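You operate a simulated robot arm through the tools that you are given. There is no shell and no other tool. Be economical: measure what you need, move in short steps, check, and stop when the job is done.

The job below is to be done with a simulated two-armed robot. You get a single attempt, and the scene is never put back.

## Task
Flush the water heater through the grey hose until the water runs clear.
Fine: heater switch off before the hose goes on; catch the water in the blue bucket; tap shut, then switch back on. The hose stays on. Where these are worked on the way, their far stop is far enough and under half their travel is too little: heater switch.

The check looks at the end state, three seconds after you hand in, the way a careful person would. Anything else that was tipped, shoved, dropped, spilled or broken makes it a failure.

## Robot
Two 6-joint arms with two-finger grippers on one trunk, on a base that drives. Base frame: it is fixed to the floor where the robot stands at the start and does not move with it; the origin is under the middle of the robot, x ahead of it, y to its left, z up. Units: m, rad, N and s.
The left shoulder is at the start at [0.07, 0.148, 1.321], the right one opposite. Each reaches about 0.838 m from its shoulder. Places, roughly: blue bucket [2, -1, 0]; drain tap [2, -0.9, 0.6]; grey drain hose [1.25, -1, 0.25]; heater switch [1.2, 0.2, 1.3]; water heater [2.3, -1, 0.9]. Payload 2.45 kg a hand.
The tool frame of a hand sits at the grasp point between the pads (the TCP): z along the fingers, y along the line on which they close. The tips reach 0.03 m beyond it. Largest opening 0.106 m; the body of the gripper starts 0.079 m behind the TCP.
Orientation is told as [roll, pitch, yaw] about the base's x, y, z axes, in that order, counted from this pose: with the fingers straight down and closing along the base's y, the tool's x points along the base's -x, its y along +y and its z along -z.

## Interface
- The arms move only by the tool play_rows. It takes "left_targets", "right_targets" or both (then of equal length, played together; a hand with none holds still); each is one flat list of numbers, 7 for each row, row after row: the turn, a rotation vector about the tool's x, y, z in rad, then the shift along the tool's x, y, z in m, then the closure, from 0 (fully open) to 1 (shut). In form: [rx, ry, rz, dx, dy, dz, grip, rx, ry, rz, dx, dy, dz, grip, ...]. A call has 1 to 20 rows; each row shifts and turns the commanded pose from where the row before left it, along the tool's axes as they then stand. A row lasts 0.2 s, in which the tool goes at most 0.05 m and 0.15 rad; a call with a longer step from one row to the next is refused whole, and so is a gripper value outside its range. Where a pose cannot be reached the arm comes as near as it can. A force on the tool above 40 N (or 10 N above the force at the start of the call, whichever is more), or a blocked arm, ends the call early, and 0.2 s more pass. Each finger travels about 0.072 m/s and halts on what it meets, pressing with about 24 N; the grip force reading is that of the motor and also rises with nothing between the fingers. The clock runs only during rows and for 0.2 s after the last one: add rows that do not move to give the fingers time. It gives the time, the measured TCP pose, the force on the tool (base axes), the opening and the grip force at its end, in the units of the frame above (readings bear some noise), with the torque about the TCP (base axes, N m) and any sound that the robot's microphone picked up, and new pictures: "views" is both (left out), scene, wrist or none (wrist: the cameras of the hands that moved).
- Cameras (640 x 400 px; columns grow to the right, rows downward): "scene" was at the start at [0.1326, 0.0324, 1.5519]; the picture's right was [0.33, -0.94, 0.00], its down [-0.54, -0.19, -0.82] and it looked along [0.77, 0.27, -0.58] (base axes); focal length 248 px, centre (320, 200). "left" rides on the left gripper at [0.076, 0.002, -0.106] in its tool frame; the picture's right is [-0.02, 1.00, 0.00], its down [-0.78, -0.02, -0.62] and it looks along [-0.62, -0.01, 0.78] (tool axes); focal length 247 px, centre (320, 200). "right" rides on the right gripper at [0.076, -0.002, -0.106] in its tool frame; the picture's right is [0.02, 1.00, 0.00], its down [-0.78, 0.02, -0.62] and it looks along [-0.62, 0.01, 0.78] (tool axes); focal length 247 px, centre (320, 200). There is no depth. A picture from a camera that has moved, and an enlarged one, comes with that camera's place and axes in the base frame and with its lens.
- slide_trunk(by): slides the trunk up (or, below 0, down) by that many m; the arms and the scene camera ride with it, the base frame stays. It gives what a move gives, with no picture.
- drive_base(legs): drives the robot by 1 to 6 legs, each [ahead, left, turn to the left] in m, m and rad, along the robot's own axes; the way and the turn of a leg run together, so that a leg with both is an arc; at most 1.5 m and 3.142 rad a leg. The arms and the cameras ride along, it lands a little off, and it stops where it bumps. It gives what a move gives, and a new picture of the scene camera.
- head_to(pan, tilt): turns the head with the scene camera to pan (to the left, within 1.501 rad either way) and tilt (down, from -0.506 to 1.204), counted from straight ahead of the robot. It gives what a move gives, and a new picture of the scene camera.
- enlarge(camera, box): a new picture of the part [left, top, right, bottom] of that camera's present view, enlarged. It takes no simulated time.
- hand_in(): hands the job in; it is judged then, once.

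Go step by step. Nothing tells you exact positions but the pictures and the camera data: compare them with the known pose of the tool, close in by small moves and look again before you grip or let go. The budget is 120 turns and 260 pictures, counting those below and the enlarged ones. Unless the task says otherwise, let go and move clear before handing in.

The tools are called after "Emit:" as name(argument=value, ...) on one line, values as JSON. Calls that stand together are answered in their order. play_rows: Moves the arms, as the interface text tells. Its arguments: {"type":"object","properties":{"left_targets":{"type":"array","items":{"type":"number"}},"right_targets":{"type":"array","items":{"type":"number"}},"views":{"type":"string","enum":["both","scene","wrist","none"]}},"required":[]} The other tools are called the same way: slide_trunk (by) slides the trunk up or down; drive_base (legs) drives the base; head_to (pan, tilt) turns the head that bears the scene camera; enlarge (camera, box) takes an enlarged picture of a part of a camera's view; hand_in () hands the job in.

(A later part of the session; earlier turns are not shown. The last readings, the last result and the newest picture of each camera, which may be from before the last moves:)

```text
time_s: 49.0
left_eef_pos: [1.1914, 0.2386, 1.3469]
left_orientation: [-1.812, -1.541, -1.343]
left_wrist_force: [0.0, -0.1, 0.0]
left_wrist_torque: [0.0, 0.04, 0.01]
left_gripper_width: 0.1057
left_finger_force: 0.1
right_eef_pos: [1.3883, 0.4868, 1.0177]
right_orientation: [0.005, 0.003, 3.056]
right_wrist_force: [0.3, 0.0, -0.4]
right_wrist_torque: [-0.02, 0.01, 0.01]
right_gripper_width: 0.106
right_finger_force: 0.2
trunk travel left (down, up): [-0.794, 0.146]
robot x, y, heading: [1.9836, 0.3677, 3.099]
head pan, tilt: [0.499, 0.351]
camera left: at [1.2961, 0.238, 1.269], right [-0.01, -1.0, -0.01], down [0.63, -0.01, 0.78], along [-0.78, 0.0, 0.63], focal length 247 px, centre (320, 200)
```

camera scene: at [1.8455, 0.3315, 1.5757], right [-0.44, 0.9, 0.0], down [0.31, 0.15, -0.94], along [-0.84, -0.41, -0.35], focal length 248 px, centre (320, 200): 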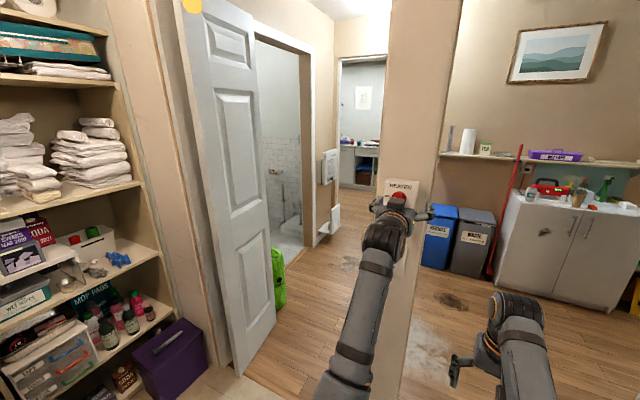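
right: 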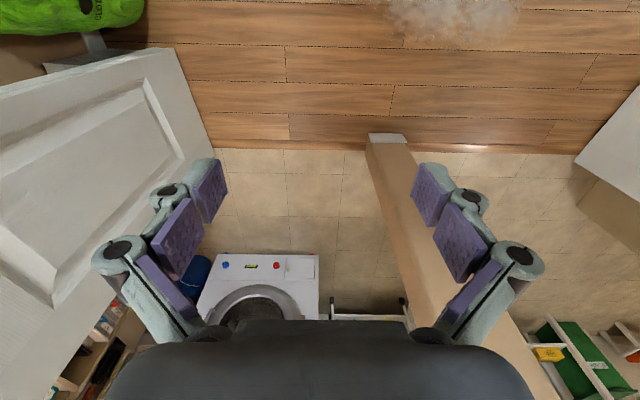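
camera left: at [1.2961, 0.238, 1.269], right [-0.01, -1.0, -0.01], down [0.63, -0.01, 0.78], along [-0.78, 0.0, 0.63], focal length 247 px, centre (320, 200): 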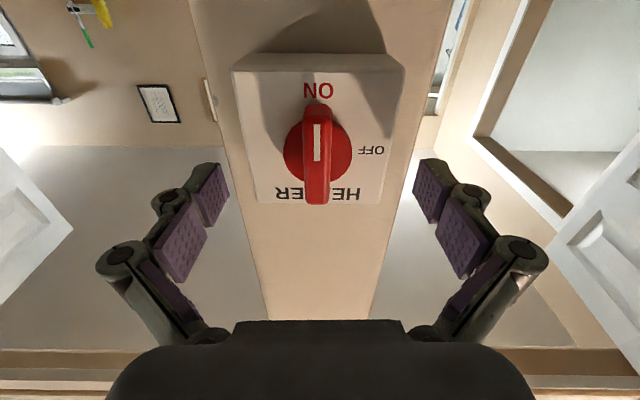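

The handle front is ~2 cm ahead of the TCP, 8 mm below. I adjust and close gently on it.

Emit:
play_rows(left_targets=[0, 0, 0, 0.008, 0, 0.011, 0, 0, 0, 0, 0, 0, 0, 0.5, 0, 0, 0, 0, 0, 0, 0.8, 0, 0, 0, 0, 0, 0, 1, 0, 0, 0, 0, 0, 0, 1, 0, 0, 0, 0, 0, 0, 1, 0, 0, 0, 0, 0, 0, 1], views="both")

```text
time_s: 50.6
left_eef_pos: [1.1792, 0.2395, 1.3399]
left_orientation: [-1.779, -1.543, -1.372]
left_wrist_force: [1.9, -0.5, -4.6]
left_wrist_torque: [-0.88, -0.06, -0.09]
left_gripper_width: 0.0876
left_finger_force: 44.8
right_eef_pos: [1.3887, 0.4866, 1.0181]
right_orientation: [0.005, 0.004, 3.055]
right_wrist_force: [-0.9, 0.4, -0.5]
right_wrist_torque: [0.04, 0.01, 0.01]
right_gripper_width: 0.1059
right_finger_force: 0.1
trunk travel left (down, up): [-0.794, 0.146]
robot x, y, heading: [1.9822, 0.3685, 3.097]
head pan, tilt: [0.499, 0.351]
camera scene: at [1.8469, 0.3323, 1.5759], right [-0.44, 0.9, 0.0], down [0.31, 0.15, -0.94], along [-0.84, -0.41, -0.34], focal length 248 px, centre (320, 200)
camera left: at [1.2852, 0.2387, 1.2615], right [-0.01, -1.0, -0.01], down [0.63, -0.01, 0.78], along [-0.78, 0.0, 0.63], focal length 247 px, centre (320, 200)
```

scene: 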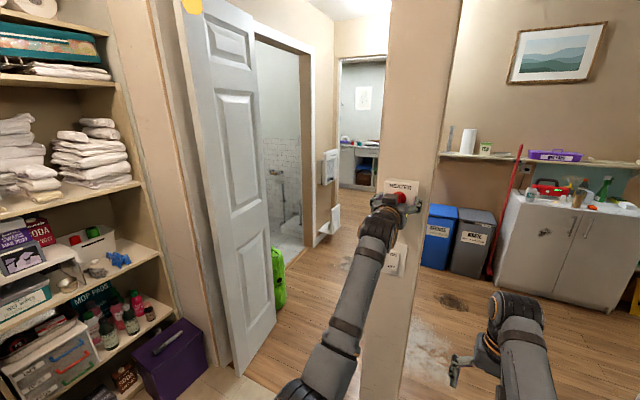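
left: 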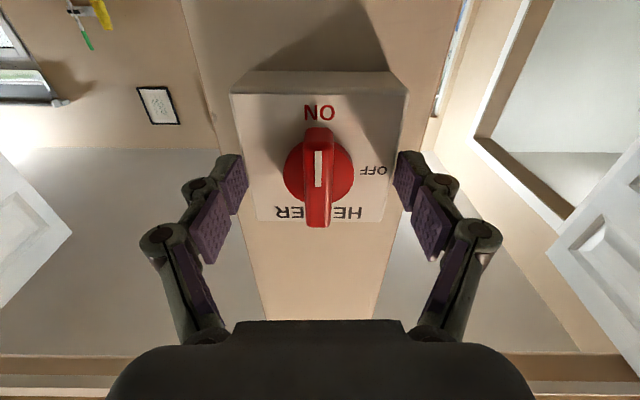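

The fingers closed on the box itself; I open, back off 12 mm, and try again.

Emit:
play_rows(left_targets=[0, 0, 0, 0, 0, 0, 0, 0, 0, 0, 0, 0, 0, 0, 0, 0, 0, 0.0, 0, -0.013, 0, 0, 0, 0, 0, 0, 0, 0.5, 0, 0, 0, 0, 0, 0, 1, 0, 0, 0, 0, 0, 0, 1, 0, 0, 0, 0, 0, 0, 1, 0, 0, 0, 0, 0, 0, 1, 0, 0, 0, 0, 0, 0, 1, 0, 0, 0, 0, 0, 0, 1], views="wrist")

```text
time_s: 52.8
left_eef_pos: [1.1915, 0.2396, 1.3419]
left_orientation: [-1.796, -1.541, -1.355]
left_wrist_force: [-0.8, -0.7, -1.5]
left_wrist_torque: [0.01, -0.02, 0.06]
left_gripper_width: 0.0393
left_finger_force: 45.5
right_eef_pos: [1.389, 0.4862, 1.0188]
right_orientation: [0.006, 0.0, 3.056]
right_wrist_force: [0.2, -0.1, 0.0]
right_wrist_torque: [0.01, 0.01, 0.02]
right_gripper_width: 0.1058
right_finger_force: 0.0
trunk travel left (down, up): [-0.794, 0.146]
robot x, y, heading: [1.9805, 0.3663, 3.097]
head pan, tilt: [0.499, 0.351]
camera left: at [1.2974, 0.2394, 1.2627], right [-0.01, -1.0, -0.01], down [0.63, -0.01, 0.78], along [-0.78, 0.0, 0.63], focal length 247 px, centre (320, 200)
```

left: 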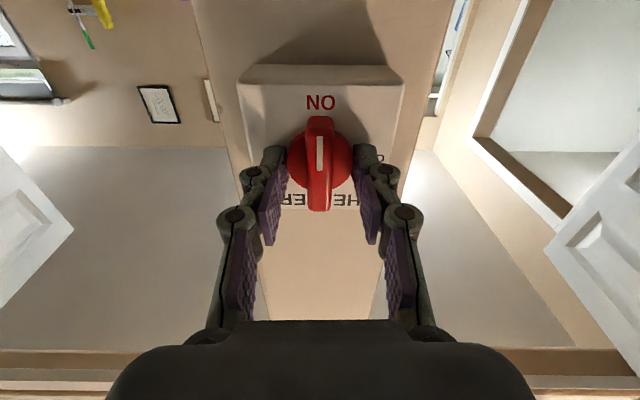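

It gripped the round base; the bar stands further out. I back off another centimetre.

Emit:
play_rows(left_targets=[0, 0, 0, 0, 0, 0, 0.3, 0, 0, 0, 0.0, 0, -0.01, 0.3, 0, 0, 0, 0, 0, 0, 1, 0, 0, 0, 0, 0, 0, 1, 0, 0, 0, 0, 0, 0, 1, 0, 0, 0, 0, 0, 0, 1, 0, 0, 0, 0, 0, 0, 1, 0, 0, 0, 0, 0, 0, 1], views="wrist")

```text
time_s: 54.6
left_eef_pos: [1.2026, 0.2397, 1.3404]
left_orientation: [-1.814, -1.541, -1.338]
left_wrist_force: [-0.1, 2.1, 0.7]
left_wrist_torque: [-0.82, 0.06, 0.02]
left_gripper_width: 0.0138
left_finger_force: 40.2
right_eef_pos: [1.3892, 0.4873, 1.0188]
right_orientation: [0.005, 0.002, 3.058]
right_wrist_force: [-0.4, -0.1, 0.3]
right_wrist_torque: [0.0, -0.03, -0.02]
right_gripper_width: 0.1057
right_finger_force: 0.2
trunk travel left (down, up): [-0.794, 0.146]
robot x, y, heading: [1.9791, 0.3692, 3.099]
head pan, tilt: [0.499, 0.351]
camera left: at [1.3078, 0.2393, 1.2617], right [-0.01, -1.0, -0.01], down [0.63, -0.01, 0.78], along [-0.78, 0.0, 0.63], focal length 247 px, centre (320, 200)
```

left: 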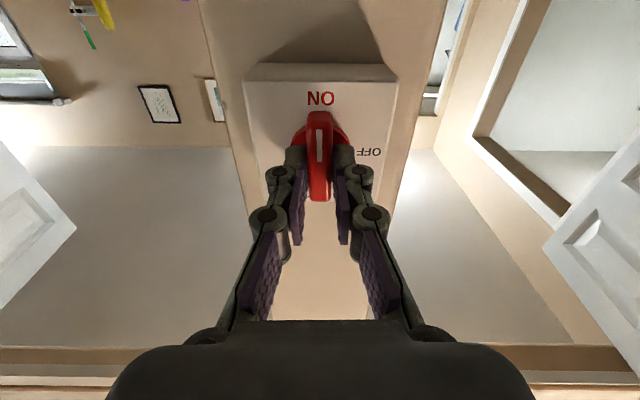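

It holds the bar. Now I turn it clockwise (+z of tool) a quarter turn.

Emit:
play_rows(left_targets=[0, 0, 0.143, 0, 0, 0, 1, 0, 0, 0.143, 0, 0, 0, 1, 0, 0, 0.143, 0, 0, 0, 1, 0, 0, 0.143, 0, 0, 0, 1, 0, 0, 0.143, 0, 0, 0, 1, 0, 0, 0.143, 0, 0, 0, 1, 0, 0, 0.143, 0, 0, 0, 1, 0, 0, 0.143, 0, 0, 0, 1, 0, 0, 0.143, 0, 0, 0, 1, 0, 0, 0.143, 0, 0, 0, 1, 0, 0, 0.143, 0, 0, 0, 1], views="wrist")

```text
time_s: 57.0
left_eef_pos: [1.2029, 0.2404, 1.3405]
left_orientation: [1.576, -0.023, 1.559]
left_wrist_force: [4.9, 6.0, -9.3]
left_wrist_torque: [0.02, -0.26, -1.17]
left_gripper_width: 0.0137
left_finger_force: 40.4
right_eef_pos: [1.3882, 0.4886, 1.0171]
right_orientation: [0.007, 0.002, 3.056]
right_wrist_force: [0.1, 0.3, 0.0]
right_wrist_torque: [0.01, 0.02, -0.01]
right_gripper_width: 0.1062
right_finger_force: 0.1
trunk travel left (down, up): [-0.794, 0.146]
robot x, y, heading: [1.9807, 0.3683, 3.095]
head pan, tilt: [0.499, 0.351]
camera left: at [1.3075, 0.1627, 1.3376], right [0.0, 0.0, 1.0], down [0.63, 0.78, 0.0], along [-0.78, 0.63, 0.01], focal length 247 px, centre (320, 200)
```

left: 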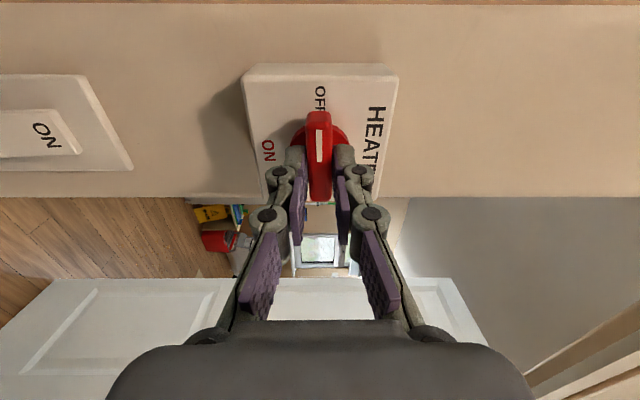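

The switch is OFF. I release, back off and unwind, then enlarge on the purple box where the hose should be.

Emit:
play_rows(left_targets=[0, 0, 0, 0, 0, 0, 0.4, 0, 0, 0, 0, 0, 0, 0.0, 0, 0, 0, 0, 0, -0.04, 0, 0, 0, 0, 0, 0, -0.04, 0, 0, 0, 0, 0, 0, -0.04, 0, 0, 0, -0.143, 0, 0, 0, 0, 0, 0, -0.143, 0, 0, 0, 0, 0, 0, -0.143, 0, 0, 0, 0, 0, 0, -0.143, 0, 0, 0, 0, 0, 0, -0.143, 0, 0, 0, 0, 0, 0, -0.143, 0, 0, 0, 0, 0, 0, -0.143, 0, 0, 0, 0, 0, 0, -0.143, 0, 0, 0, 0, 0, 0, -0.143, 0, 0, 0, 0, 0, 0, -0.143, 0, 0, 0, 0, 0, 0, -0.143, 0, 0, 0, 0], views="scene")

Emit:
enlarge(camera="scene", box=[0, 270, 240, 400])

Emit:
enlarge(camera="scene", box=[360, 160, 440, 240])

```text
time_s: 60.6
left_eef_pos: [1.3194, 0.2056, 1.3464]
left_orientation: [2.01, -1.495, 1.176]
left_wrist_force: [-1.0, 0.3, 0.2]
left_wrist_torque: [-0.02, 0.02, -0.01]
left_gripper_width: 0.1062
left_finger_force: 0.0
right_eef_pos: [1.3878, 0.4878, 1.0189]
right_orientation: [0.006, 0.001, 3.056]
right_wrist_force: [-0.4, -0.1, 0.0]
right_wrist_torque: [-0.01, -0.02, 0.0]
right_gripper_width: 0.1061
right_finger_force: 0.0
trunk travel left (down, up): [-0.794, 0.146]
robot x, y, heading: [1.9824, 0.3706, 3.097]
head pan, tilt: [0.499, 0.351]
stopped in row 16 (left hand): the arm was blocked; the commanded pose is now the measured one
camera scene: at [1.8472, 0.3321, 1.576], right [-0.44, 0.9, 0.0], down [0.31, 0.15, -0.94], along [-0.84, -0.41, -0.34], focal length 248 px, centre (320, 200)
```

scene: 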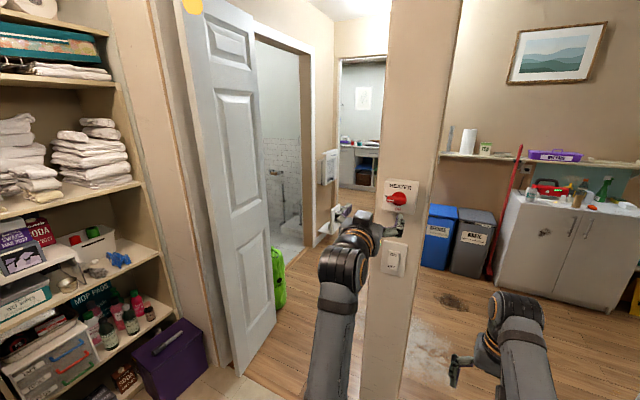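

```text
2.67 times, centred on (120, 335) of scene
camera zoom: at [1.8472, 0.3321, 1.576], right [-0.44, 0.9, 0.0], down [0.31, 0.15, -0.94], along [-0.84, -0.41, -0.34], focal length 660 px, centre (853, -160)
```

zoom: 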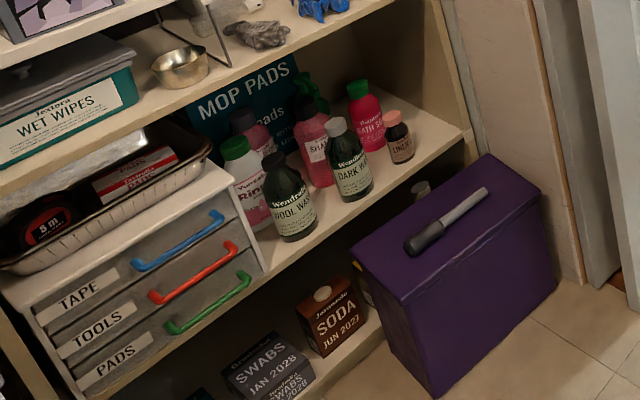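

```text
5.00 times, centred on (400, 200) of scene
camera zoom: at [1.8472, 0.3321, 1.576], right [-0.44, 0.9, 0.0], down [0.31, 0.15, -0.94], along [-0.84, -0.41, -0.34], focal length 1238 px, centre (-80, 200)
```

zoom: 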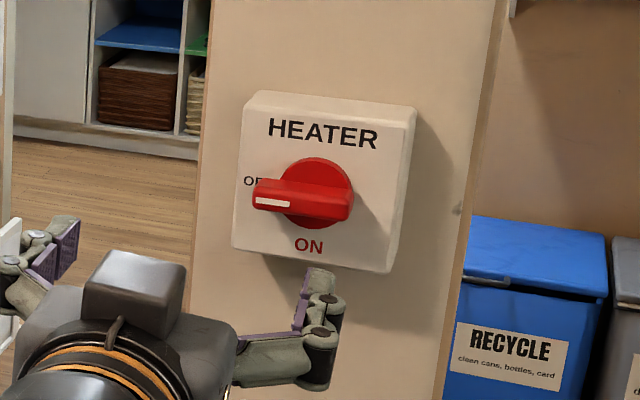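

The hose is the short grey tube with the black end lying on the purple box, along x from about (1.17,-0.98) to (1.33,-1.0), z≈0.25. I lower the trunk and drive round to the right corridor, turning left.

Emit:
slide_trunk(by=-0.3)

Emit:
drive_base(legs=[[0, 0, 0.6], [0.4, 0, 0]])

Emit:
head_to(pan=0.4, tilt=0.6)

```text
time_s: 63.6
left_eef_pos: [1.3199, 0.2059, 1.0453]
left_orientation: [1.988, -1.498, 1.201]
left_wrist_force: [-0.7, -0.2, -0.3]
left_wrist_torque: [0.0, 0.01, 0.01]
left_gripper_width: 0.1063
left_finger_force: 0.0
right_eef_pos: [1.3893, 0.4865, 0.7191]
right_orientation: [0.005, 0.001, 3.056]
right_wrist_force: [-0.7, -0.4, -0.8]
right_wrist_torque: [0.01, 0.0, 0.03]
right_gripper_width: 0.1058
right_finger_force: 0.1
trunk travel left (down, up): [-0.494, 0.446]
robot x, y, heading: [1.9826, 0.3644, 3.097]
head pan, tilt: [0.499, 0.351]
```

```text
time_s: 67.8
left_eef_pos: [1.2039, -0.3611, 1.0456]
left_orientation: [1.981, -1.497, 1.822]
left_wrist_force: [-0.3, 0.5, 1.0]
left_wrist_torque: [0.0, 0.0, 0.01]
left_gripper_width: 0.1059
left_finger_force: 0.0
right_eef_pos: [1.0969, -0.0932, 0.7186]
right_orientation: [0.005, 0.0, -2.609]
right_wrist_force: [-0.6, -0.3, 0.8]
right_wrist_torque: [-0.01, 0.01, 0.01]
right_gripper_width: 0.106
right_finger_force: 0.1
trunk travel left (down, up): [-0.494, 0.446]
robot x, y, heading: [1.648, 0.1538, -2.568]
head pan, tilt: [0.499, 0.351]
camera scene: at [1.5622, 0.047, 1.2759], right [-0.88, 0.48, 0.0], down [0.16, 0.3, -0.94], along [-0.45, -0.83, -0.34], focal length 248 px, centre (320, 200)
```

scene: 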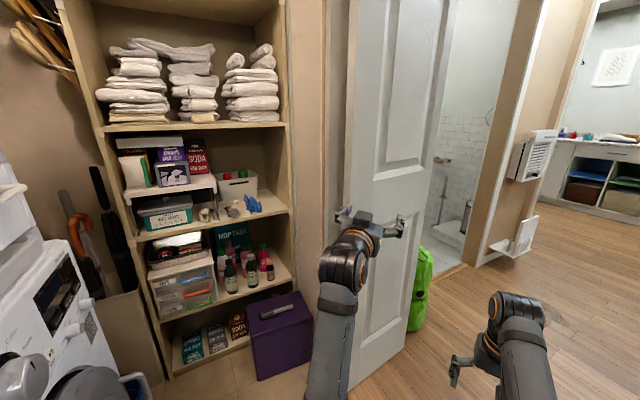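

```text
time_s: 68.5
left_eef_pos: [1.2055, -0.3614, 1.0452]
left_orientation: [1.991, -1.496, 1.813]
left_wrist_force: [-0.1, -0.3, 0.3]
left_wrist_torque: [-0.01, -0.02, -0.02]
left_gripper_width: 0.1062
left_finger_force: 0.0
right_eef_pos: [1.0976, -0.0927, 0.7194]
right_orientation: [0.005, 0.001, -2.609]
right_wrist_force: [0.4, -0.3, -0.4]
right_wrist_torque: [-0.02, 0.01, -0.01]
right_gripper_width: 0.106
right_finger_force: 0.1
trunk travel left (down, up): [-0.494, 0.446]
robot x, y, heading: [1.6482, 0.1529, -2.563]
head pan, tilt: [0.4, 0.6]
camera scene: at [1.5576, 0.0561, 1.2533], right [-0.83, 0.56, 0.0], down [0.32, 0.47, -0.83], along [-0.46, -0.68, -0.56], focal length 248 px, centre (320, 200)
```

scene: 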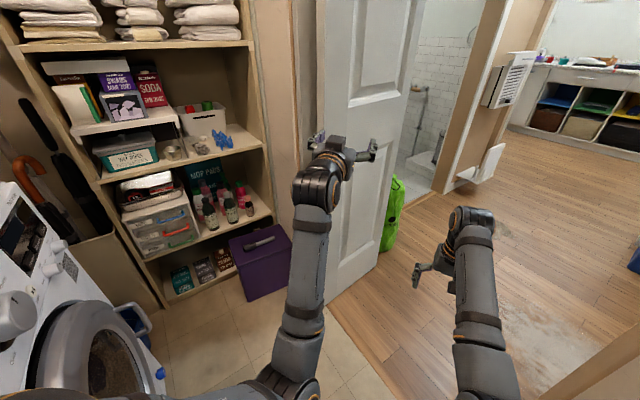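

I keep turning left and go into the corridor.

Emit:
drive_base(legs=[[0, 0, 0.58], [0.36, 0, 0], [0, 0, 0.4]])

Emit:
head_to(pan=0.0, tilt=0.8)

Emit:
head_to(pan=0.9, tilt=0.6)

```text
time_s: 72.4
left_eef_pos: [1.4073, -0.8433, 1.0449]
left_orientation: [2.006, -1.497, 2.368]
left_wrist_force: [-0.2, -0.2, 0.2]
left_wrist_torque: [0.02, 0.01, 0.0]
left_gripper_width: 0.106
left_finger_force: 0.0
right_eef_pos: [1.1792, -0.6749, 0.7204]
right_orientation: [0.016, 0.011, -2.039]
right_wrist_force: [13.5, 0.0, 1.2]
right_wrist_torque: [0.14, 0.76, -0.3]
right_gripper_width: 0.0999
right_finger_force: 0.2
trunk travel left (down, up): [-0.494, 0.446]
robot x, y, heading: [1.5028, -0.1684, -1.999]
head pan, tilt: [0.4, 0.6]
stopped in leg 2: the force on the tool passed its limit at 60 N (the readings are from after the stop); the commanded pose is now the measured one
camera scene: at [1.4804, -0.3002, 1.2532], right [-1.0, 0.03, 0.0], down [0.01, 0.56, -0.82], along [-0.02, -0.82, -0.57], focal length 248 px, centre (320, 200)
```

scene: 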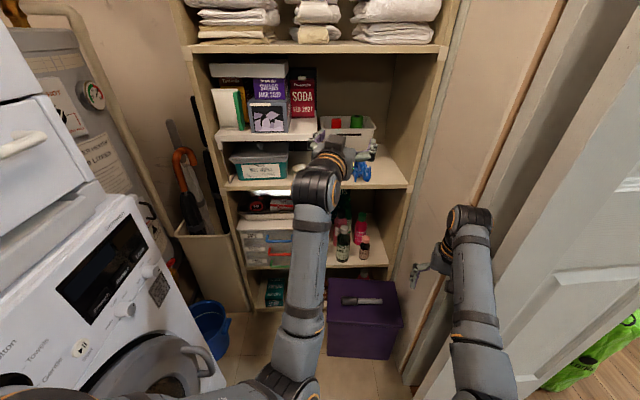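

```text
time_s: 73.3
left_eef_pos: [1.4062, -0.8428, 1.0464]
left_orientation: [2.021, -1.496, 2.355]
left_wrist_force: [0.1, 0.7, 0.5]
left_wrist_torque: [-0.02, -0.01, 0.01]
left_gripper_width: 0.1059
left_finger_force: 0.1
right_eef_pos: [1.1777, -0.6733, 0.7215]
right_orientation: [0.012, 0.009, -2.039]
right_wrist_force: [18.2, -1.0, 4.9]
right_wrist_torque: [0.15, 1.14, -0.46]
right_gripper_width: 0.0986
right_finger_force: 0.1
trunk travel left (down, up): [-0.494, 0.446]
robot x, y, heading: [1.5021, -0.1701, -2.001]
head pan, tilt: [0.0, 0.799]
camera scene: at [1.4507, -0.2849, 1.2366], right [-0.91, 0.41, 0.0], down [0.29, 0.65, -0.7], along [-0.29, -0.63, -0.72], focal length 248 px, centre (320, 200)
```

scene: 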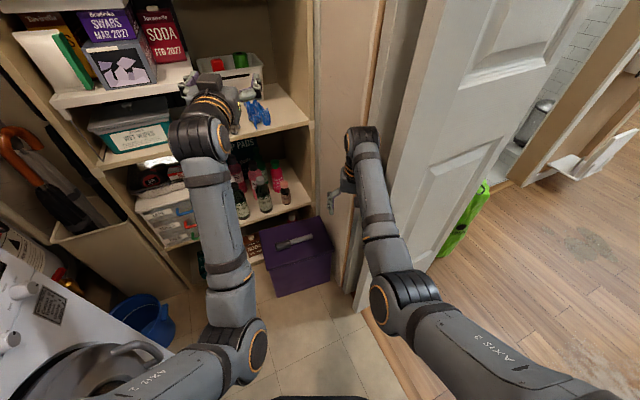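

```text
time_s: 74.5
left_eef_pos: [1.4072, -0.8431, 1.0471]
left_orientation: [2.025, -1.495, 2.353]
left_wrist_force: [0.8, 0.6, 0.0]
left_wrist_torque: [0.01, 0.0, 0.0]
left_gripper_width: 0.1059
left_finger_force: 0.1
right_eef_pos: [1.1777, -0.6734, 0.7209]
right_orientation: [0.012, 0.01, -2.041]
right_wrist_force: [19.6, -0.5, 4.6]
right_wrist_torque: [0.16, 1.25, -0.5]
right_gripper_width: 0.098
right_finger_force: 0.0
trunk travel left (down, up): [-0.494, 0.446]
robot x, y, heading: [1.5028, -0.1692, -1.999]
head pan, tilt: [0.901, 0.6]
camera scene: at [1.5245, -0.29, 1.2532], right [-0.89, -0.45, 0.0], down [-0.26, 0.5, -0.82], along [0.37, -0.73, -0.57], focal length 248 px, centre (320, 200)
```

scene: 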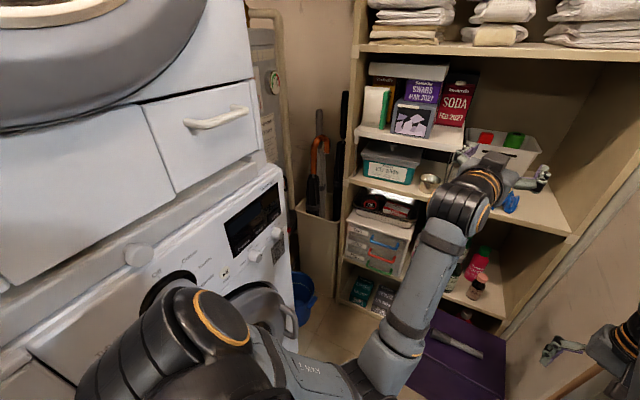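

The right hand brushed the wall jamb (fixed) and stopped. I pull it off the wall; the box top is at z≈0.36 with the hose at x 1.22–1.37, y≈-0.88.

Emit:
play_rows(right_targets=[0, 0, 0, 0, 0.04, 0, 0, 0, 0, 0, 0.02, 0.04, 0, 0, 0, 0, 0, 0.03, 0.03, 0, 0], views="wrist")

```text
time_s: 75.3
left_eef_pos: [1.4049, -0.8435, 1.0461]
left_orientation: [1.994, -1.494, 2.381]
left_wrist_force: [0.1, -0.7, -1.3]
left_wrist_torque: [0.01, 0.01, -0.02]
left_gripper_width: 0.1058
left_finger_force: 0.1
right_eef_pos: [1.2152, -0.6965, 0.7136]
right_orientation: [-0.013, 0.008, -2.07]
right_wrist_force: [0.8, 0.0, -0.5]
right_wrist_torque: [-0.02, 0.02, 0.01]
right_gripper_width: 0.1062
right_finger_force: 0.2
right hand out of reach, approached as far as the arm can: row 2, 3
trunk travel left (down, up): [-0.494, 0.446]
robot x, y, heading: [1.5019, -0.1714, -1.999]
head pan, tilt: [0.901, 0.6]
camera right: at [1.2506, -0.6308, 0.8202], right [0.89, -0.46, -0.01], down [-0.36, -0.7, 0.61], along [-0.29, -0.54, -0.79], focal length 247 px, centre (320, 200)
```

right: 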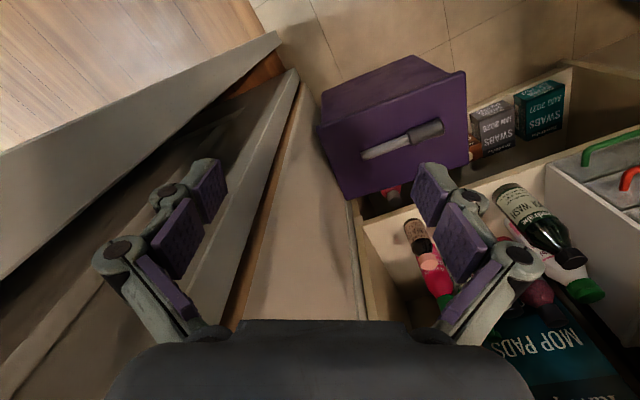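

Emit:
drive_base(legs=[[0, 0, 0.43]])

Emit:
slide_trunk(by=-0.3)

Emit:
head_to(pan=0.75, tilt=0.35)

```text
time_s: 76.9
left_eef_pos: [1.689, -0.8243, 1.0455]
left_orientation: [1.99, -1.493, 2.805]
left_wrist_force: [-0.2, 0.0, -1.4]
left_wrist_torque: [-0.02, 0.01, -0.04]
left_gripper_width: 0.1059
left_finger_force: 0.1
right_eef_pos: [1.4572, -0.7684, 0.7148]
right_orientation: [-0.008, 0.007, -1.646]
right_wrist_force: [-0.1, 0.1, -0.6]
right_wrist_torque: [0.01, 0.02, 0.0]
right_gripper_width: 0.1058
right_finger_force: 0.1
trunk travel left (down, up): [-0.494, 0.446]
robot x, y, heading: [1.5039, -0.1689, -1.576]
head pan, tilt: [0.901, 0.6]
camera scene: at [1.5705, -0.2716, 1.2532], right [-0.63, -0.78, 0.0], down [-0.44, 0.35, -0.82], along [0.64, -0.52, -0.57], focal length 248 px, centre (320, 200)
```

scene: 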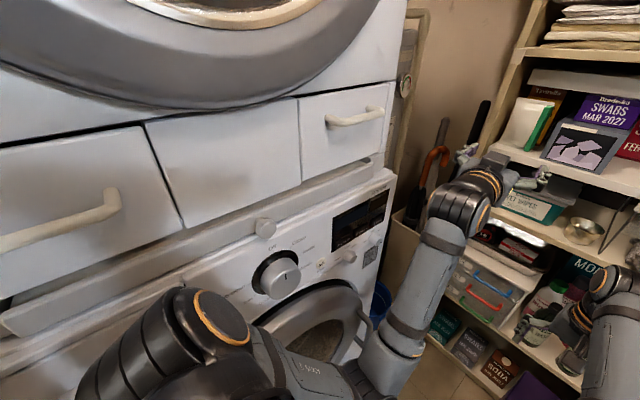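

```text
time_s: 79.9
left_eef_pos: [1.6869, -0.8251, 0.7469]
left_orientation: [1.995, -1.494, 2.801]
left_wrist_force: [0.0, 0.6, 0.3]
left_wrist_torque: [0.0, 0.04, 0.04]
left_gripper_width: 0.1063
left_finger_force: 0.0
right_eef_pos: [1.4533, -0.7709, 0.4142]
right_orientation: [-0.014, 0.006, -1.652]
right_wrist_force: [-0.1, -0.8, -0.2]
right_wrist_torque: [0.02, 0.02, 0.05]
right_gripper_width: 0.1062
right_finger_force: 0.2
trunk travel left (down, up): [-0.194, 0.746]
robot x, y, heading: [1.4992, -0.1712, -1.579]
head pan, tilt: [0.901, 0.6]
```

```text
time_s: 80.7
left_eef_pos: [1.6887, -0.8243, 0.7463]
left_orientation: [1.987, -1.493, 2.81]
left_wrist_force: [0.3, -0.4, 0.4]
left_wrist_torque: [-0.02, 0.0, 0.03]
left_gripper_width: 0.1061
left_finger_force: 0.1
right_eef_pos: [1.4539, -0.7699, 0.4149]
right_orientation: [-0.015, 0.005, -1.653]
right_wrist_force: [0.8, 0.0, -0.5]
right_wrist_torque: [0.03, 0.0, 0.01]
right_gripper_width: 0.106
right_finger_force: 0.2
trunk travel left (down, up): [-0.194, 0.746]
robot x, y, heading: [1.5015, -0.1686, -1.582]
head pan, tilt: [0.75, 0.351]
camera scene: at [1.5643, -0.2848, 0.9759], right [-0.74, -0.68, 0.0], down [-0.23, 0.25, -0.94], along [0.64, -0.69, -0.34], focal length 248 px, centre (320, 200)
```

scene: 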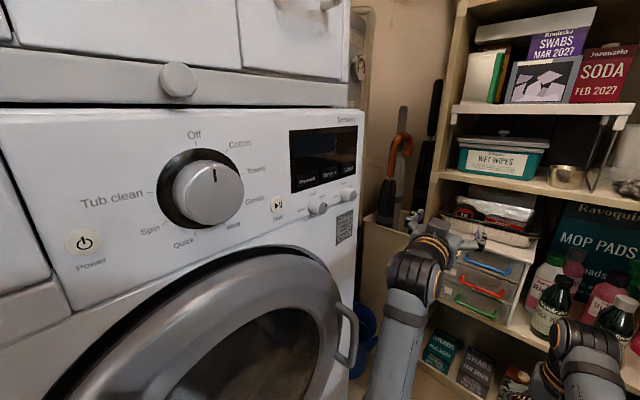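

The tap is hidden behind the washer corner; I turn the left hand toward +x to look with its camera.

Emit:
play_rows(left_targets=[-0.14, 0, 0, 0, 0, 0, 0, -0.14, 0, 0, 0, 0, 0, 0, -0.14, 0, 0, 0, 0, 0, 0, -0.14, 0, 0, 0, 0, 0, 0, -0.14, 0, 0, 0, 0, 0, 0, -0.14, 0, 0, 0, 0, 0, 0, -0.14, 0, 0, 0, 0, 0, 0], views="wrist")

```text
time_s: 81.3
left_eef_pos: [1.7422, -0.8333, 0.7449]
left_orientation: [2.038, -1.381, 3.079]
left_wrist_force: [0.6, -0.5, 0.0]
left_wrist_torque: [0.04, -0.02, 0.04]
left_gripper_width: 0.1059
left_finger_force: 0.0
left hand out of reach, approached as far as the arm can: row 2, 3
right_eef_pos: [1.4523, -0.7709, 0.4146]
right_orientation: [-0.015, 0.005, -1.655]
right_wrist_force: [-0.1, 0.5, -0.4]
right_wrist_torque: [0.0, -0.01, -0.02]
right_gripper_width: 0.1059
right_finger_force: 0.0
trunk travel left (down, up): [-0.194, 0.746]
robot x, y, heading: [1.5015, -0.1702, -1.578]
head pan, tilt: [0.75, 0.351]
stopped in row 3 (left hand): the arm was blocked; the commanded pose is now the measured one
camera left: at [1.7182, -0.7355, 0.6601], right [0.9, 0.39, 0.19], down [-0.4, 0.57, 0.71], along [0.17, -0.72, 0.67], focal length 247 px, centre (320, 200)
```

left: 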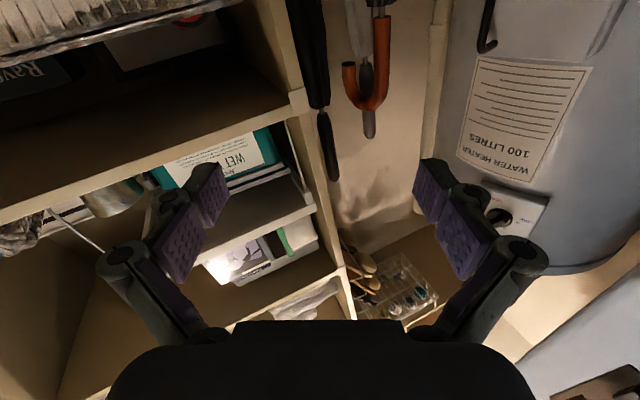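

The view is blocked from here. I raise the trunk a bit and strafe toward -x, which is also right for grasping the hose, and look for the tap from there.

Emit:
slide_trunk(by=0.2)

Emit:
drive_base(legs=[[0, -0.18, 0]])

Emit:
head_to(pan=0.8, tilt=0.5)

Emit:
enlarge(camera="right", box=[0, 0, 640, 400])

```text
time_s: 83.5
left_eef_pos: [1.7436, -0.8329, 0.9446]
left_orientation: [2.022, -1.381, 3.092]
left_wrist_force: [-0.9, -0.4, 0.0]
left_wrist_torque: [0.0, -0.01, 0.0]
left_gripper_width: 0.1061
left_finger_force: 0.1
right_eef_pos: [1.4524, -0.7707, 0.6138]
right_orientation: [-0.016, 0.005, -1.653]
right_wrist_force: [1.3, -0.2, -0.1]
right_wrist_torque: [-0.01, -0.02, 0.01]
right_gripper_width: 0.106
right_finger_force: 0.1
trunk travel left (down, up): [-0.394, 0.546]
robot x, y, heading: [1.5026, -0.1693, -1.581]
head pan, tilt: [0.75, 0.351]
```

```text
time_s: 85.0
left_eef_pos: [1.561, -0.8334, 0.9455]
left_orientation: [2.027, -1.382, 3.086]
left_wrist_force: [-0.6, -0.3, 0.6]
left_wrist_torque: [0.0, -0.01, 0.02]
left_gripper_width: 0.1062
left_finger_force: 0.0
right_eef_pos: [1.2709, -0.7682, 0.614]
right_orientation: [-0.014, 0.005, -1.653]
right_wrist_force: [-0.8, -0.5, -0.1]
right_wrist_torque: [0.0, -0.01, 0.05]
right_gripper_width: 0.1057
right_finger_force: 0.1
trunk travel left (down, up): [-0.394, 0.546]
robot x, y, heading: [1.3222, -0.1692, -1.578]
head pan, tilt: [0.75, 0.351]
camera scene: at [1.3835, -0.2837, 1.176], right [-0.74, -0.68, 0.0], down [-0.23, 0.25, -0.94], along [0.63, -0.69, -0.34], focal length 248 px, centre (320, 200)
```

scene: 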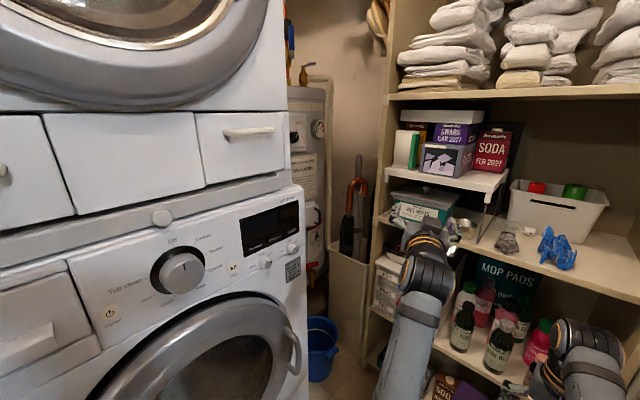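

```text
time_s: 85.7
left_eef_pos: [1.5629, -0.8329, 0.9438]
left_orientation: [2.03, -1.379, 3.083]
left_wrist_force: [0.3, -0.1, -0.2]
left_wrist_torque: [-0.02, 0.01, 0.0]
left_gripper_width: 0.106
left_finger_force: 0.1
right_eef_pos: [1.2694, -0.7688, 0.6152]
right_orientation: [-0.018, 0.006, -1.658]
right_wrist_force: [0.5, -0.3, 0.6]
right_wrist_torque: [-0.01, -0.02, -0.01]
right_gripper_width: 0.106
right_finger_force: 0.0
trunk travel left (down, up): [-0.394, 0.546]
robot x, y, heading: [1.3229, -0.1675, -1.581]
head pan, tilt: [0.799, 0.499]
camera scene: at [1.3863, -0.2791, 1.1623], right [-0.7, -0.71, 0.0], down [-0.34, 0.34, -0.88], along [0.62, -0.62, -0.48], focal length 248 px, centre (320, 200)
```

scene: 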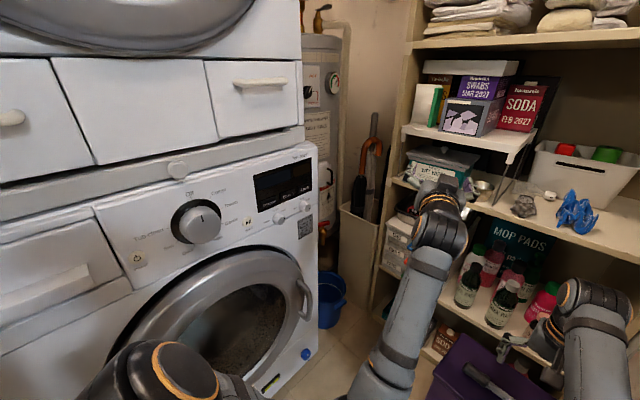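

```text
1.00 times, centred on (320, 200) of right (not enlarged: the box is as wide or as high as the picture)
camera zoom: at [1.277, -0.6936, 0.7211], right [1.0, -0.06, -0.02], down [-0.04, -0.79, 0.62], along [-0.05, -0.61, -0.79], focal length 247 px, centre (320, 200)
```

zoom: 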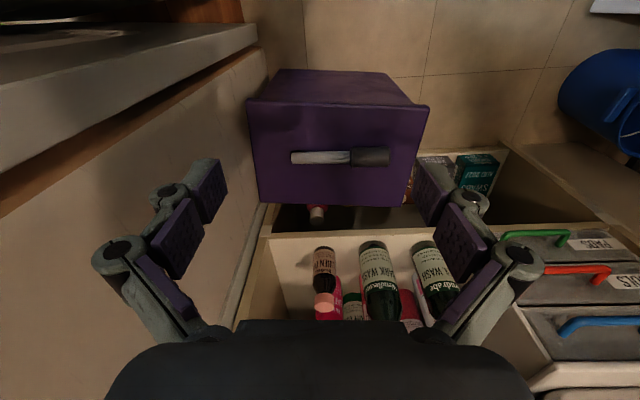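

Emit:
enlarge(camera="scene", box=[290, 150, 370, 340])

Emit:
enlarge(camera="right", box=[270, 120, 410, 200])

```text
2.11 times, centred on (330, 245) of scene
camera zoom: at [1.3863, -0.2791, 1.1623], right [-0.7, -0.71, 0.0], down [-0.34, 0.34, -0.88], along [0.62, -0.62, -0.48], focal length 521 px, centre (299, 105)
```

zoom: 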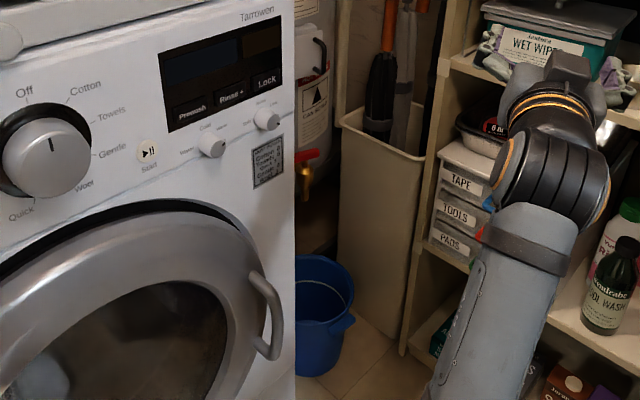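

```text
4.57 times, centred on (340, 160) of right
camera zoom: at [1.277, -0.6936, 0.7211], right [1.0, -0.06, -0.02], down [-0.04, -0.79, 0.62], along [-0.05, -0.61, -0.79], focal length 1129 px, centre (229, 383)
```

zoom: 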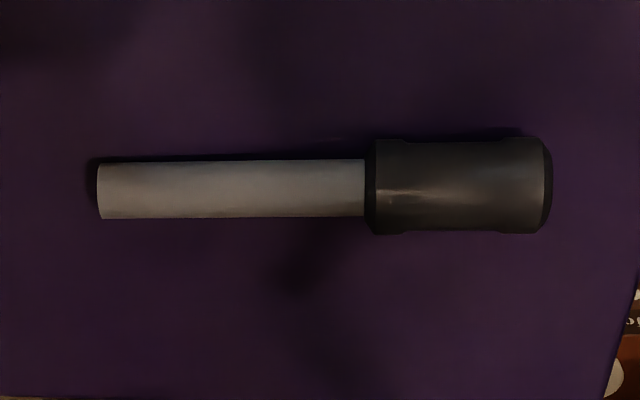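

The tap has a red lever and a brass spout pointing down, so the hose's black coupling must be pushed up onto it. I grip the grey tube across (fingers closing along y) so later pitching the hand forward stands it upright coupling-up. First yaw the right hand.

Emit:
play_rows(right_targets=[0, 0, -0.138, 0, 0, 0, 0, 0, 0, -0.138, 0, 0, 0, 0, 0, 0, -0.138, 0, 0, 0, 0, 0, 0, -0.138, 0, 0, 0, 0, 0, 0, -0.138, 0, 0, 0, 0, 0, 0, -0.138, 0, 0, 0, 0, 0, 0, -0.138, 0, 0, 0, 0, 0, 0, -0.138, 0, 0, 0, 0, 0, 0, -0.138, 0, 0, 0, 0, 0, 0, -0.138, 0, 0, 0, 0, 0, 0, -0.138, 0, 0, 0, 0, 0, 0, -0.138, 0, 0, 0, 0, 0, 0, 0, 0, -0.035, 0, 0, 0, 0, 0, 0, -0.035, 0, 0, 0, 0, 0, 0, -0.035, 0, 0], views="wrist")

```text
time_s: 88.9
left_eef_pos: [1.5633, -0.8321, 0.9442]
left_orientation: [2.029, -1.383, 3.087]
left_wrist_force: [0.0, 0.5, 0.2]
left_wrist_torque: [-0.02, 0.01, -0.03]
left_gripper_width: 0.1063
left_finger_force: 0.1
right_eef_pos: [1.2664, -0.8292, 0.616]
right_orientation: [0.007, 0.015, -0.001]
right_wrist_force: [-0.2, 0.6, 0.2]
right_wrist_torque: [0.02, -0.03, 0.01]
right_gripper_width: 0.1061
right_finger_force: 0.1
right hand out of reach, approached as far as the arm can: row 14, 15
trunk travel left (down, up): [-0.394, 0.546]
robot x, y, heading: [1.323, -0.1667, -1.578]
head pan, tilt: [0.799, 0.499]
camera right: at [1.1915, -0.8315, 0.7235], right [-0.02, 1.0, 0.01], down [0.79, 0.01, 0.61], along [0.61, 0.02, -0.79], focal length 247 px, centre (320, 200)
```

right: 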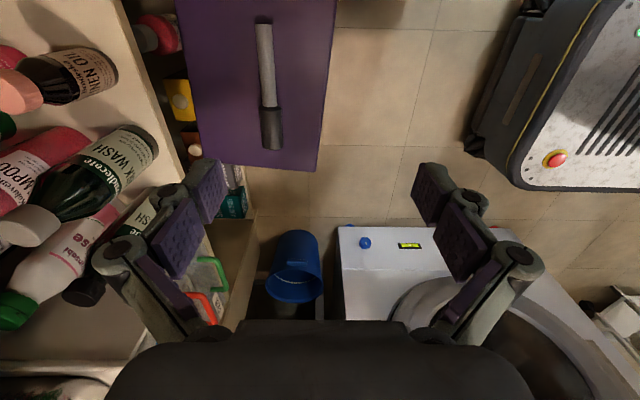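

I'm at the outer reach; drive 8 cm closer and lower the trunk, then look.

Emit:
drive_base(legs=[[0.08, 0, 0]])

Emit:
slide_trunk(by=-0.14)

Emit:
enlarge(camera="right", box=[0, 0, 640, 400])

```text
time_s: 90.0
left_eef_pos: [1.5604, -0.914, 0.9423]
left_orientation: [2.022, -1.381, 3.09]
left_wrist_force: [0.0, -0.7, -0.5]
left_wrist_torque: [-0.06, -0.01, 0.01]
left_gripper_width: 0.106
left_finger_force: 0.0
right_eef_pos: [1.2644, -0.9086, 0.6163]
right_orientation: [0.01, 0.013, -0.003]
right_wrist_force: [0.9, -1.1, -1.0]
right_wrist_torque: [0.01, 0.01, -0.01]
right_gripper_width: 0.106
right_finger_force: 0.1
trunk travel left (down, up): [-0.394, 0.546]
robot x, y, heading: [1.3155, -0.2464, -1.583]
head pan, tilt: [0.799, 0.499]
camera scene: at [1.3854, -0.3599, 1.1621], right [-0.7, -0.71, 0.0], down [-0.34, 0.34, -0.88], along [0.62, -0.62, -0.48], focal length 248 px, centre (320, 200)
```

scene: 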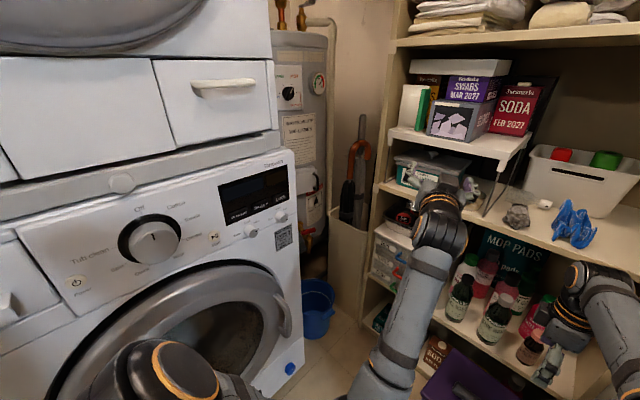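

```text
time_s: 91.6
left_eef_pos: [1.5615, -0.9117, 0.8052]
left_orientation: [2.029, -1.382, 3.079]
left_wrist_force: [-0.3, 0.0, 0.0]
left_wrist_torque: [0.01, 0.01, 0.03]
left_gripper_width: 0.106
left_finger_force: 0.0
right_eef_pos: [1.2646, -0.9084, 0.4767]
right_orientation: [0.007, 0.014, -0.001]
right_wrist_force: [0.1, -0.5, 0.5]
right_wrist_torque: [-0.01, -0.02, 0.02]
right_gripper_width: 0.1058
right_finger_force: 0.1
trunk travel left (down, up): [-0.254, 0.686]
robot x, y, heading: [1.3229, -0.2503, -1.576]
head pan, tilt: [0.799, 0.499]
```

```text
1.00 times, centred on (320, 200) of right (not enlarged: the box is as wide or as high as the picture)
camera zoom: at [1.1897, -0.9106, 0.5837], right [-0.02, 1.0, 0.01], down [0.79, 0.01, 0.61], along [0.61, 0.02, -0.79], focal length 247 px, centre (320, 200)
```

zoom: 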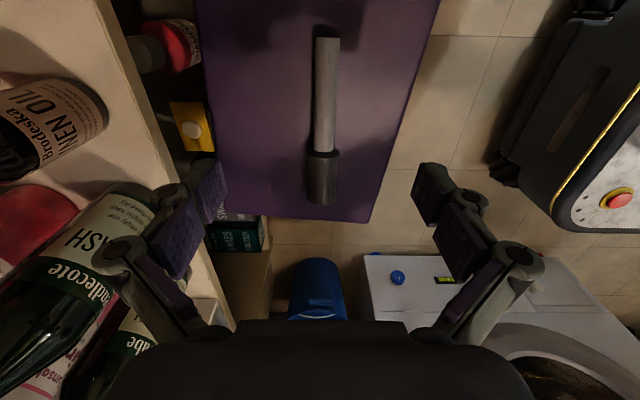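

Hose centre is y≈-0.90, z≈0.345–0.365. I descend 10 cm and look.

Emit:
play_rows(right_targets=[0, 0, 0, -0.01, 0.008, 0.03, 0, 0, 0, 0, 0, 0, 0.03, 0, 0, 0, 0, 0, 0, 0.03, 0, 0, 0, 0, 0, 0, 0.012, 0], views="wrist")

```text
time_s: 92.6
left_eef_pos: [1.5611, -0.9122, 0.8043]
left_orientation: [2.026, -1.382, 3.084]
left_wrist_force: [0.2, -0.5, 0.2]
left_wrist_torque: [-0.01, -0.02, -0.01]
left_gripper_width: 0.106
left_finger_force: 0.1
right_eef_pos: [1.2646, -0.8864, 0.3772]
right_orientation: [0.007, 0.015, 0.001]
right_wrist_force: [0.3, -0.1, 0.2]
right_wrist_torque: [-0.02, 0.01, 0.0]
right_gripper_width: 0.1062
right_finger_force: 0.0
right hand out of reach, approached as far as the arm can: row 2, 3
trunk travel left (down, up): [-0.254, 0.686]
robot x, y, heading: [1.321, -0.2478, -1.576]
head pan, tilt: [0.799, 0.499]
camera right: at [1.1891, -0.8876, 0.4847], right [-0.02, 1.0, 0.01], down [0.79, 0.01, 0.61], along [0.61, 0.02, -0.79], focal length 247 px, centre (320, 200)
```

right: 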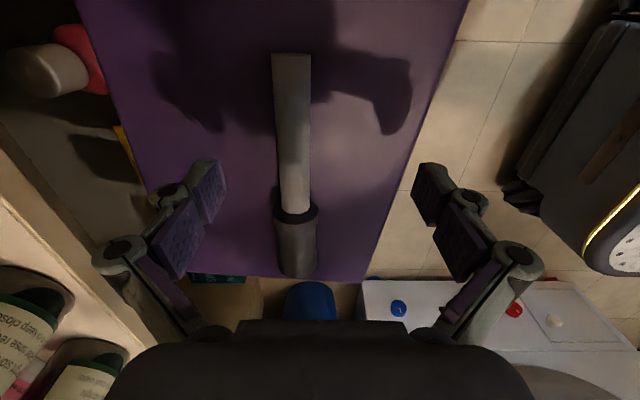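

I lower the trunk slightly and shift to centre on the tube.

Emit:
slide_trunk(by=-0.028)

Emit:
play_rows(right_targets=[0, 0, 0, -0.005, -0.013, 0, 0, 0, 0, 0, 0, 0, 0, 0], views="wrist")

```text
time_s: 93.4
left_eef_pos: [1.5612, -0.9116, 0.7774]
left_orientation: [2.03, -1.383, 3.082]
left_wrist_force: [-0.6, -0.2, -0.9]
left_wrist_torque: [0.0, 0.0, -0.01]
left_gripper_width: 0.106
left_finger_force: 0.1
right_eef_pos: [1.2633, -0.8849, 0.3482]
right_orientation: [0.008, 0.014, -0.002]
right_wrist_force: [0.5, 0.6, 0.6]
right_wrist_torque: [0.0, -0.01, 0.01]
right_gripper_width: 0.106
right_finger_force: 0.0
trunk travel left (down, up): [-0.226, 0.714]
robot x, y, heading: [1.3202, -0.2483, -1.581]
head pan, tilt: [0.799, 0.499]
```

```text
time_s: 94.0
left_eef_pos: [1.5607, -0.9124, 0.7759]
left_orientation: [2.029, -1.381, 3.082]
left_wrist_force: [1.3, 0.5, 0.4]
left_wrist_torque: [0.0, -0.01, -0.01]
left_gripper_width: 0.1061
left_finger_force: 0.2
right_eef_pos: [1.2637, -0.8849, 0.3495]
right_orientation: [0.005, 0.014, -0.001]
right_wrist_force: [0.3, 0.1, 0.6]
right_wrist_torque: [-0.06, -0.02, 0.03]
right_gripper_width: 0.1063
right_finger_force: 0.1
right hand out of reach, approached as far as the arm can: row 1
trunk travel left (down, up): [-0.226, 0.714]
robot x, y, heading: [1.3224, -0.251, -1.58]
head pan, tilt: [0.799, 0.499]
camera right: at [1.189, -0.8876, 0.4566], right [-0.02, 1.0, 0.01], down [0.79, 0.01, 0.61], along [0.61, 0.02, -0.79], focal length 247 px, centre (320, 200)
```

right: 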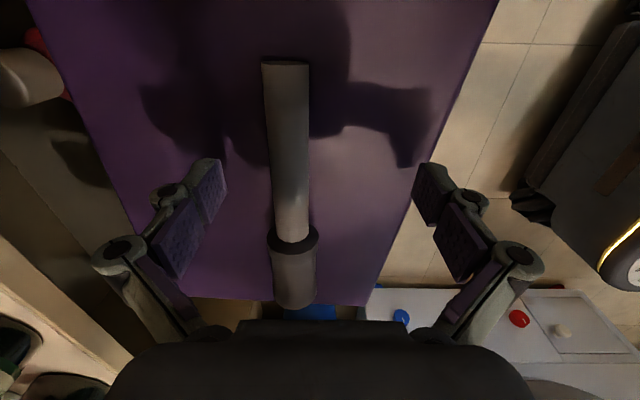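

I nudge the base 1.5 cm forward to centre on the tube, then close.

Emit:
drive_base(legs=[[0.017, 0, 0]])

Emit:
play_rows(right_targets=[0, 0, 0, 0, 0, 0, 0.3, 0, 0, 0, 0, 0, 0, 0.6, 0, 0, 0, 0, 0, 0, 0.9, 0, 0, 0, 0, 0, 0, 1, 0, 0, 0, 0, 0, 0, 1, 0, 0, 0, 0, 0, 0, 1, 0, 0, 0, 0, 0, 0, 1, 0, 0, 0, 0, 0, 0, 1], views="wrist")

```text
time_s: 94.7
left_eef_pos: [1.5601, -0.9288, 0.7766]
left_orientation: [2.026, -1.384, 3.084]
left_wrist_force: [-0.2, 0.3, -0.5]
left_wrist_torque: [-0.06, 0.01, -0.02]
left_gripper_width: 0.1059
left_finger_force: 0.0
right_eef_pos: [1.2636, -0.903, 0.3494]
right_orientation: [0.007, 0.014, -0.002]
right_wrist_force: [0.0, 0.5, 1.1]
right_wrist_torque: [0.02, 0.0, -0.01]
right_gripper_width: 0.1058
right_finger_force: 0.1
trunk travel left (down, up): [-0.226, 0.714]
robot x, y, heading: [1.3243, -0.2652, -1.579]
head pan, tilt: [0.799, 0.499]
camera scene: at [1.3852, -0.376, 0.9942], right [-0.7, -0.71, 0.0], down [-0.34, 0.34, -0.88], along [0.62, -0.62, -0.48], focal length 248 px, centre (320, 200)
```

scene: 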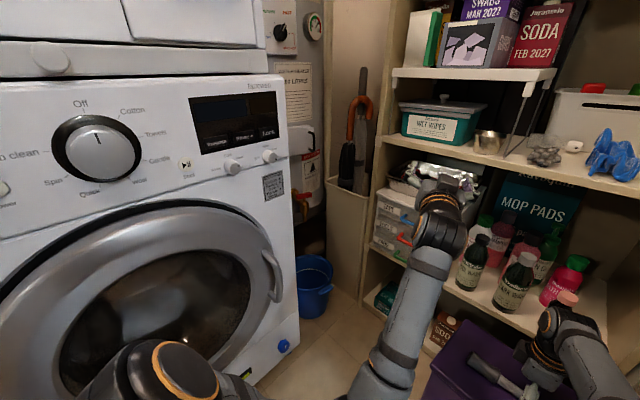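

```text
time_s: 96.5
left_eef_pos: [1.5592, -0.9294, 0.7768]
left_orientation: [2.03, -1.381, 3.084]
left_wrist_force: [0.0, -0.4, 0.9]
left_wrist_torque: [0.03, -0.01, -0.02]
left_gripper_width: 0.1058
left_finger_force: 0.1
right_eef_pos: [1.2632, -0.9024, 0.3488]
right_orientation: [0.006, 0.015, -0.001]
right_wrist_force: [0.4, -1.3, 1.3]
right_wrist_torque: [-0.01, -0.04, -0.03]
right_gripper_width: 0.0203
right_finger_force: 23.8
trunk travel left (down, up): [-0.226, 0.714]
robot x, y, heading: [1.3212, -0.2651, -1.58]
head pan, tilt: [0.799, 0.499]
camera right: at [1.1887, -0.9045, 0.4567], right [-0.02, 1.0, 0.01], down [0.79, 0.01, 0.61], along [0.61, 0.02, -0.79], focal length 247 px, centre (320, 200)
```

right: 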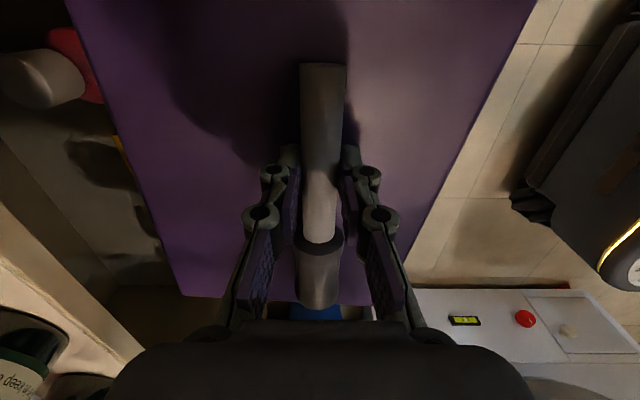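

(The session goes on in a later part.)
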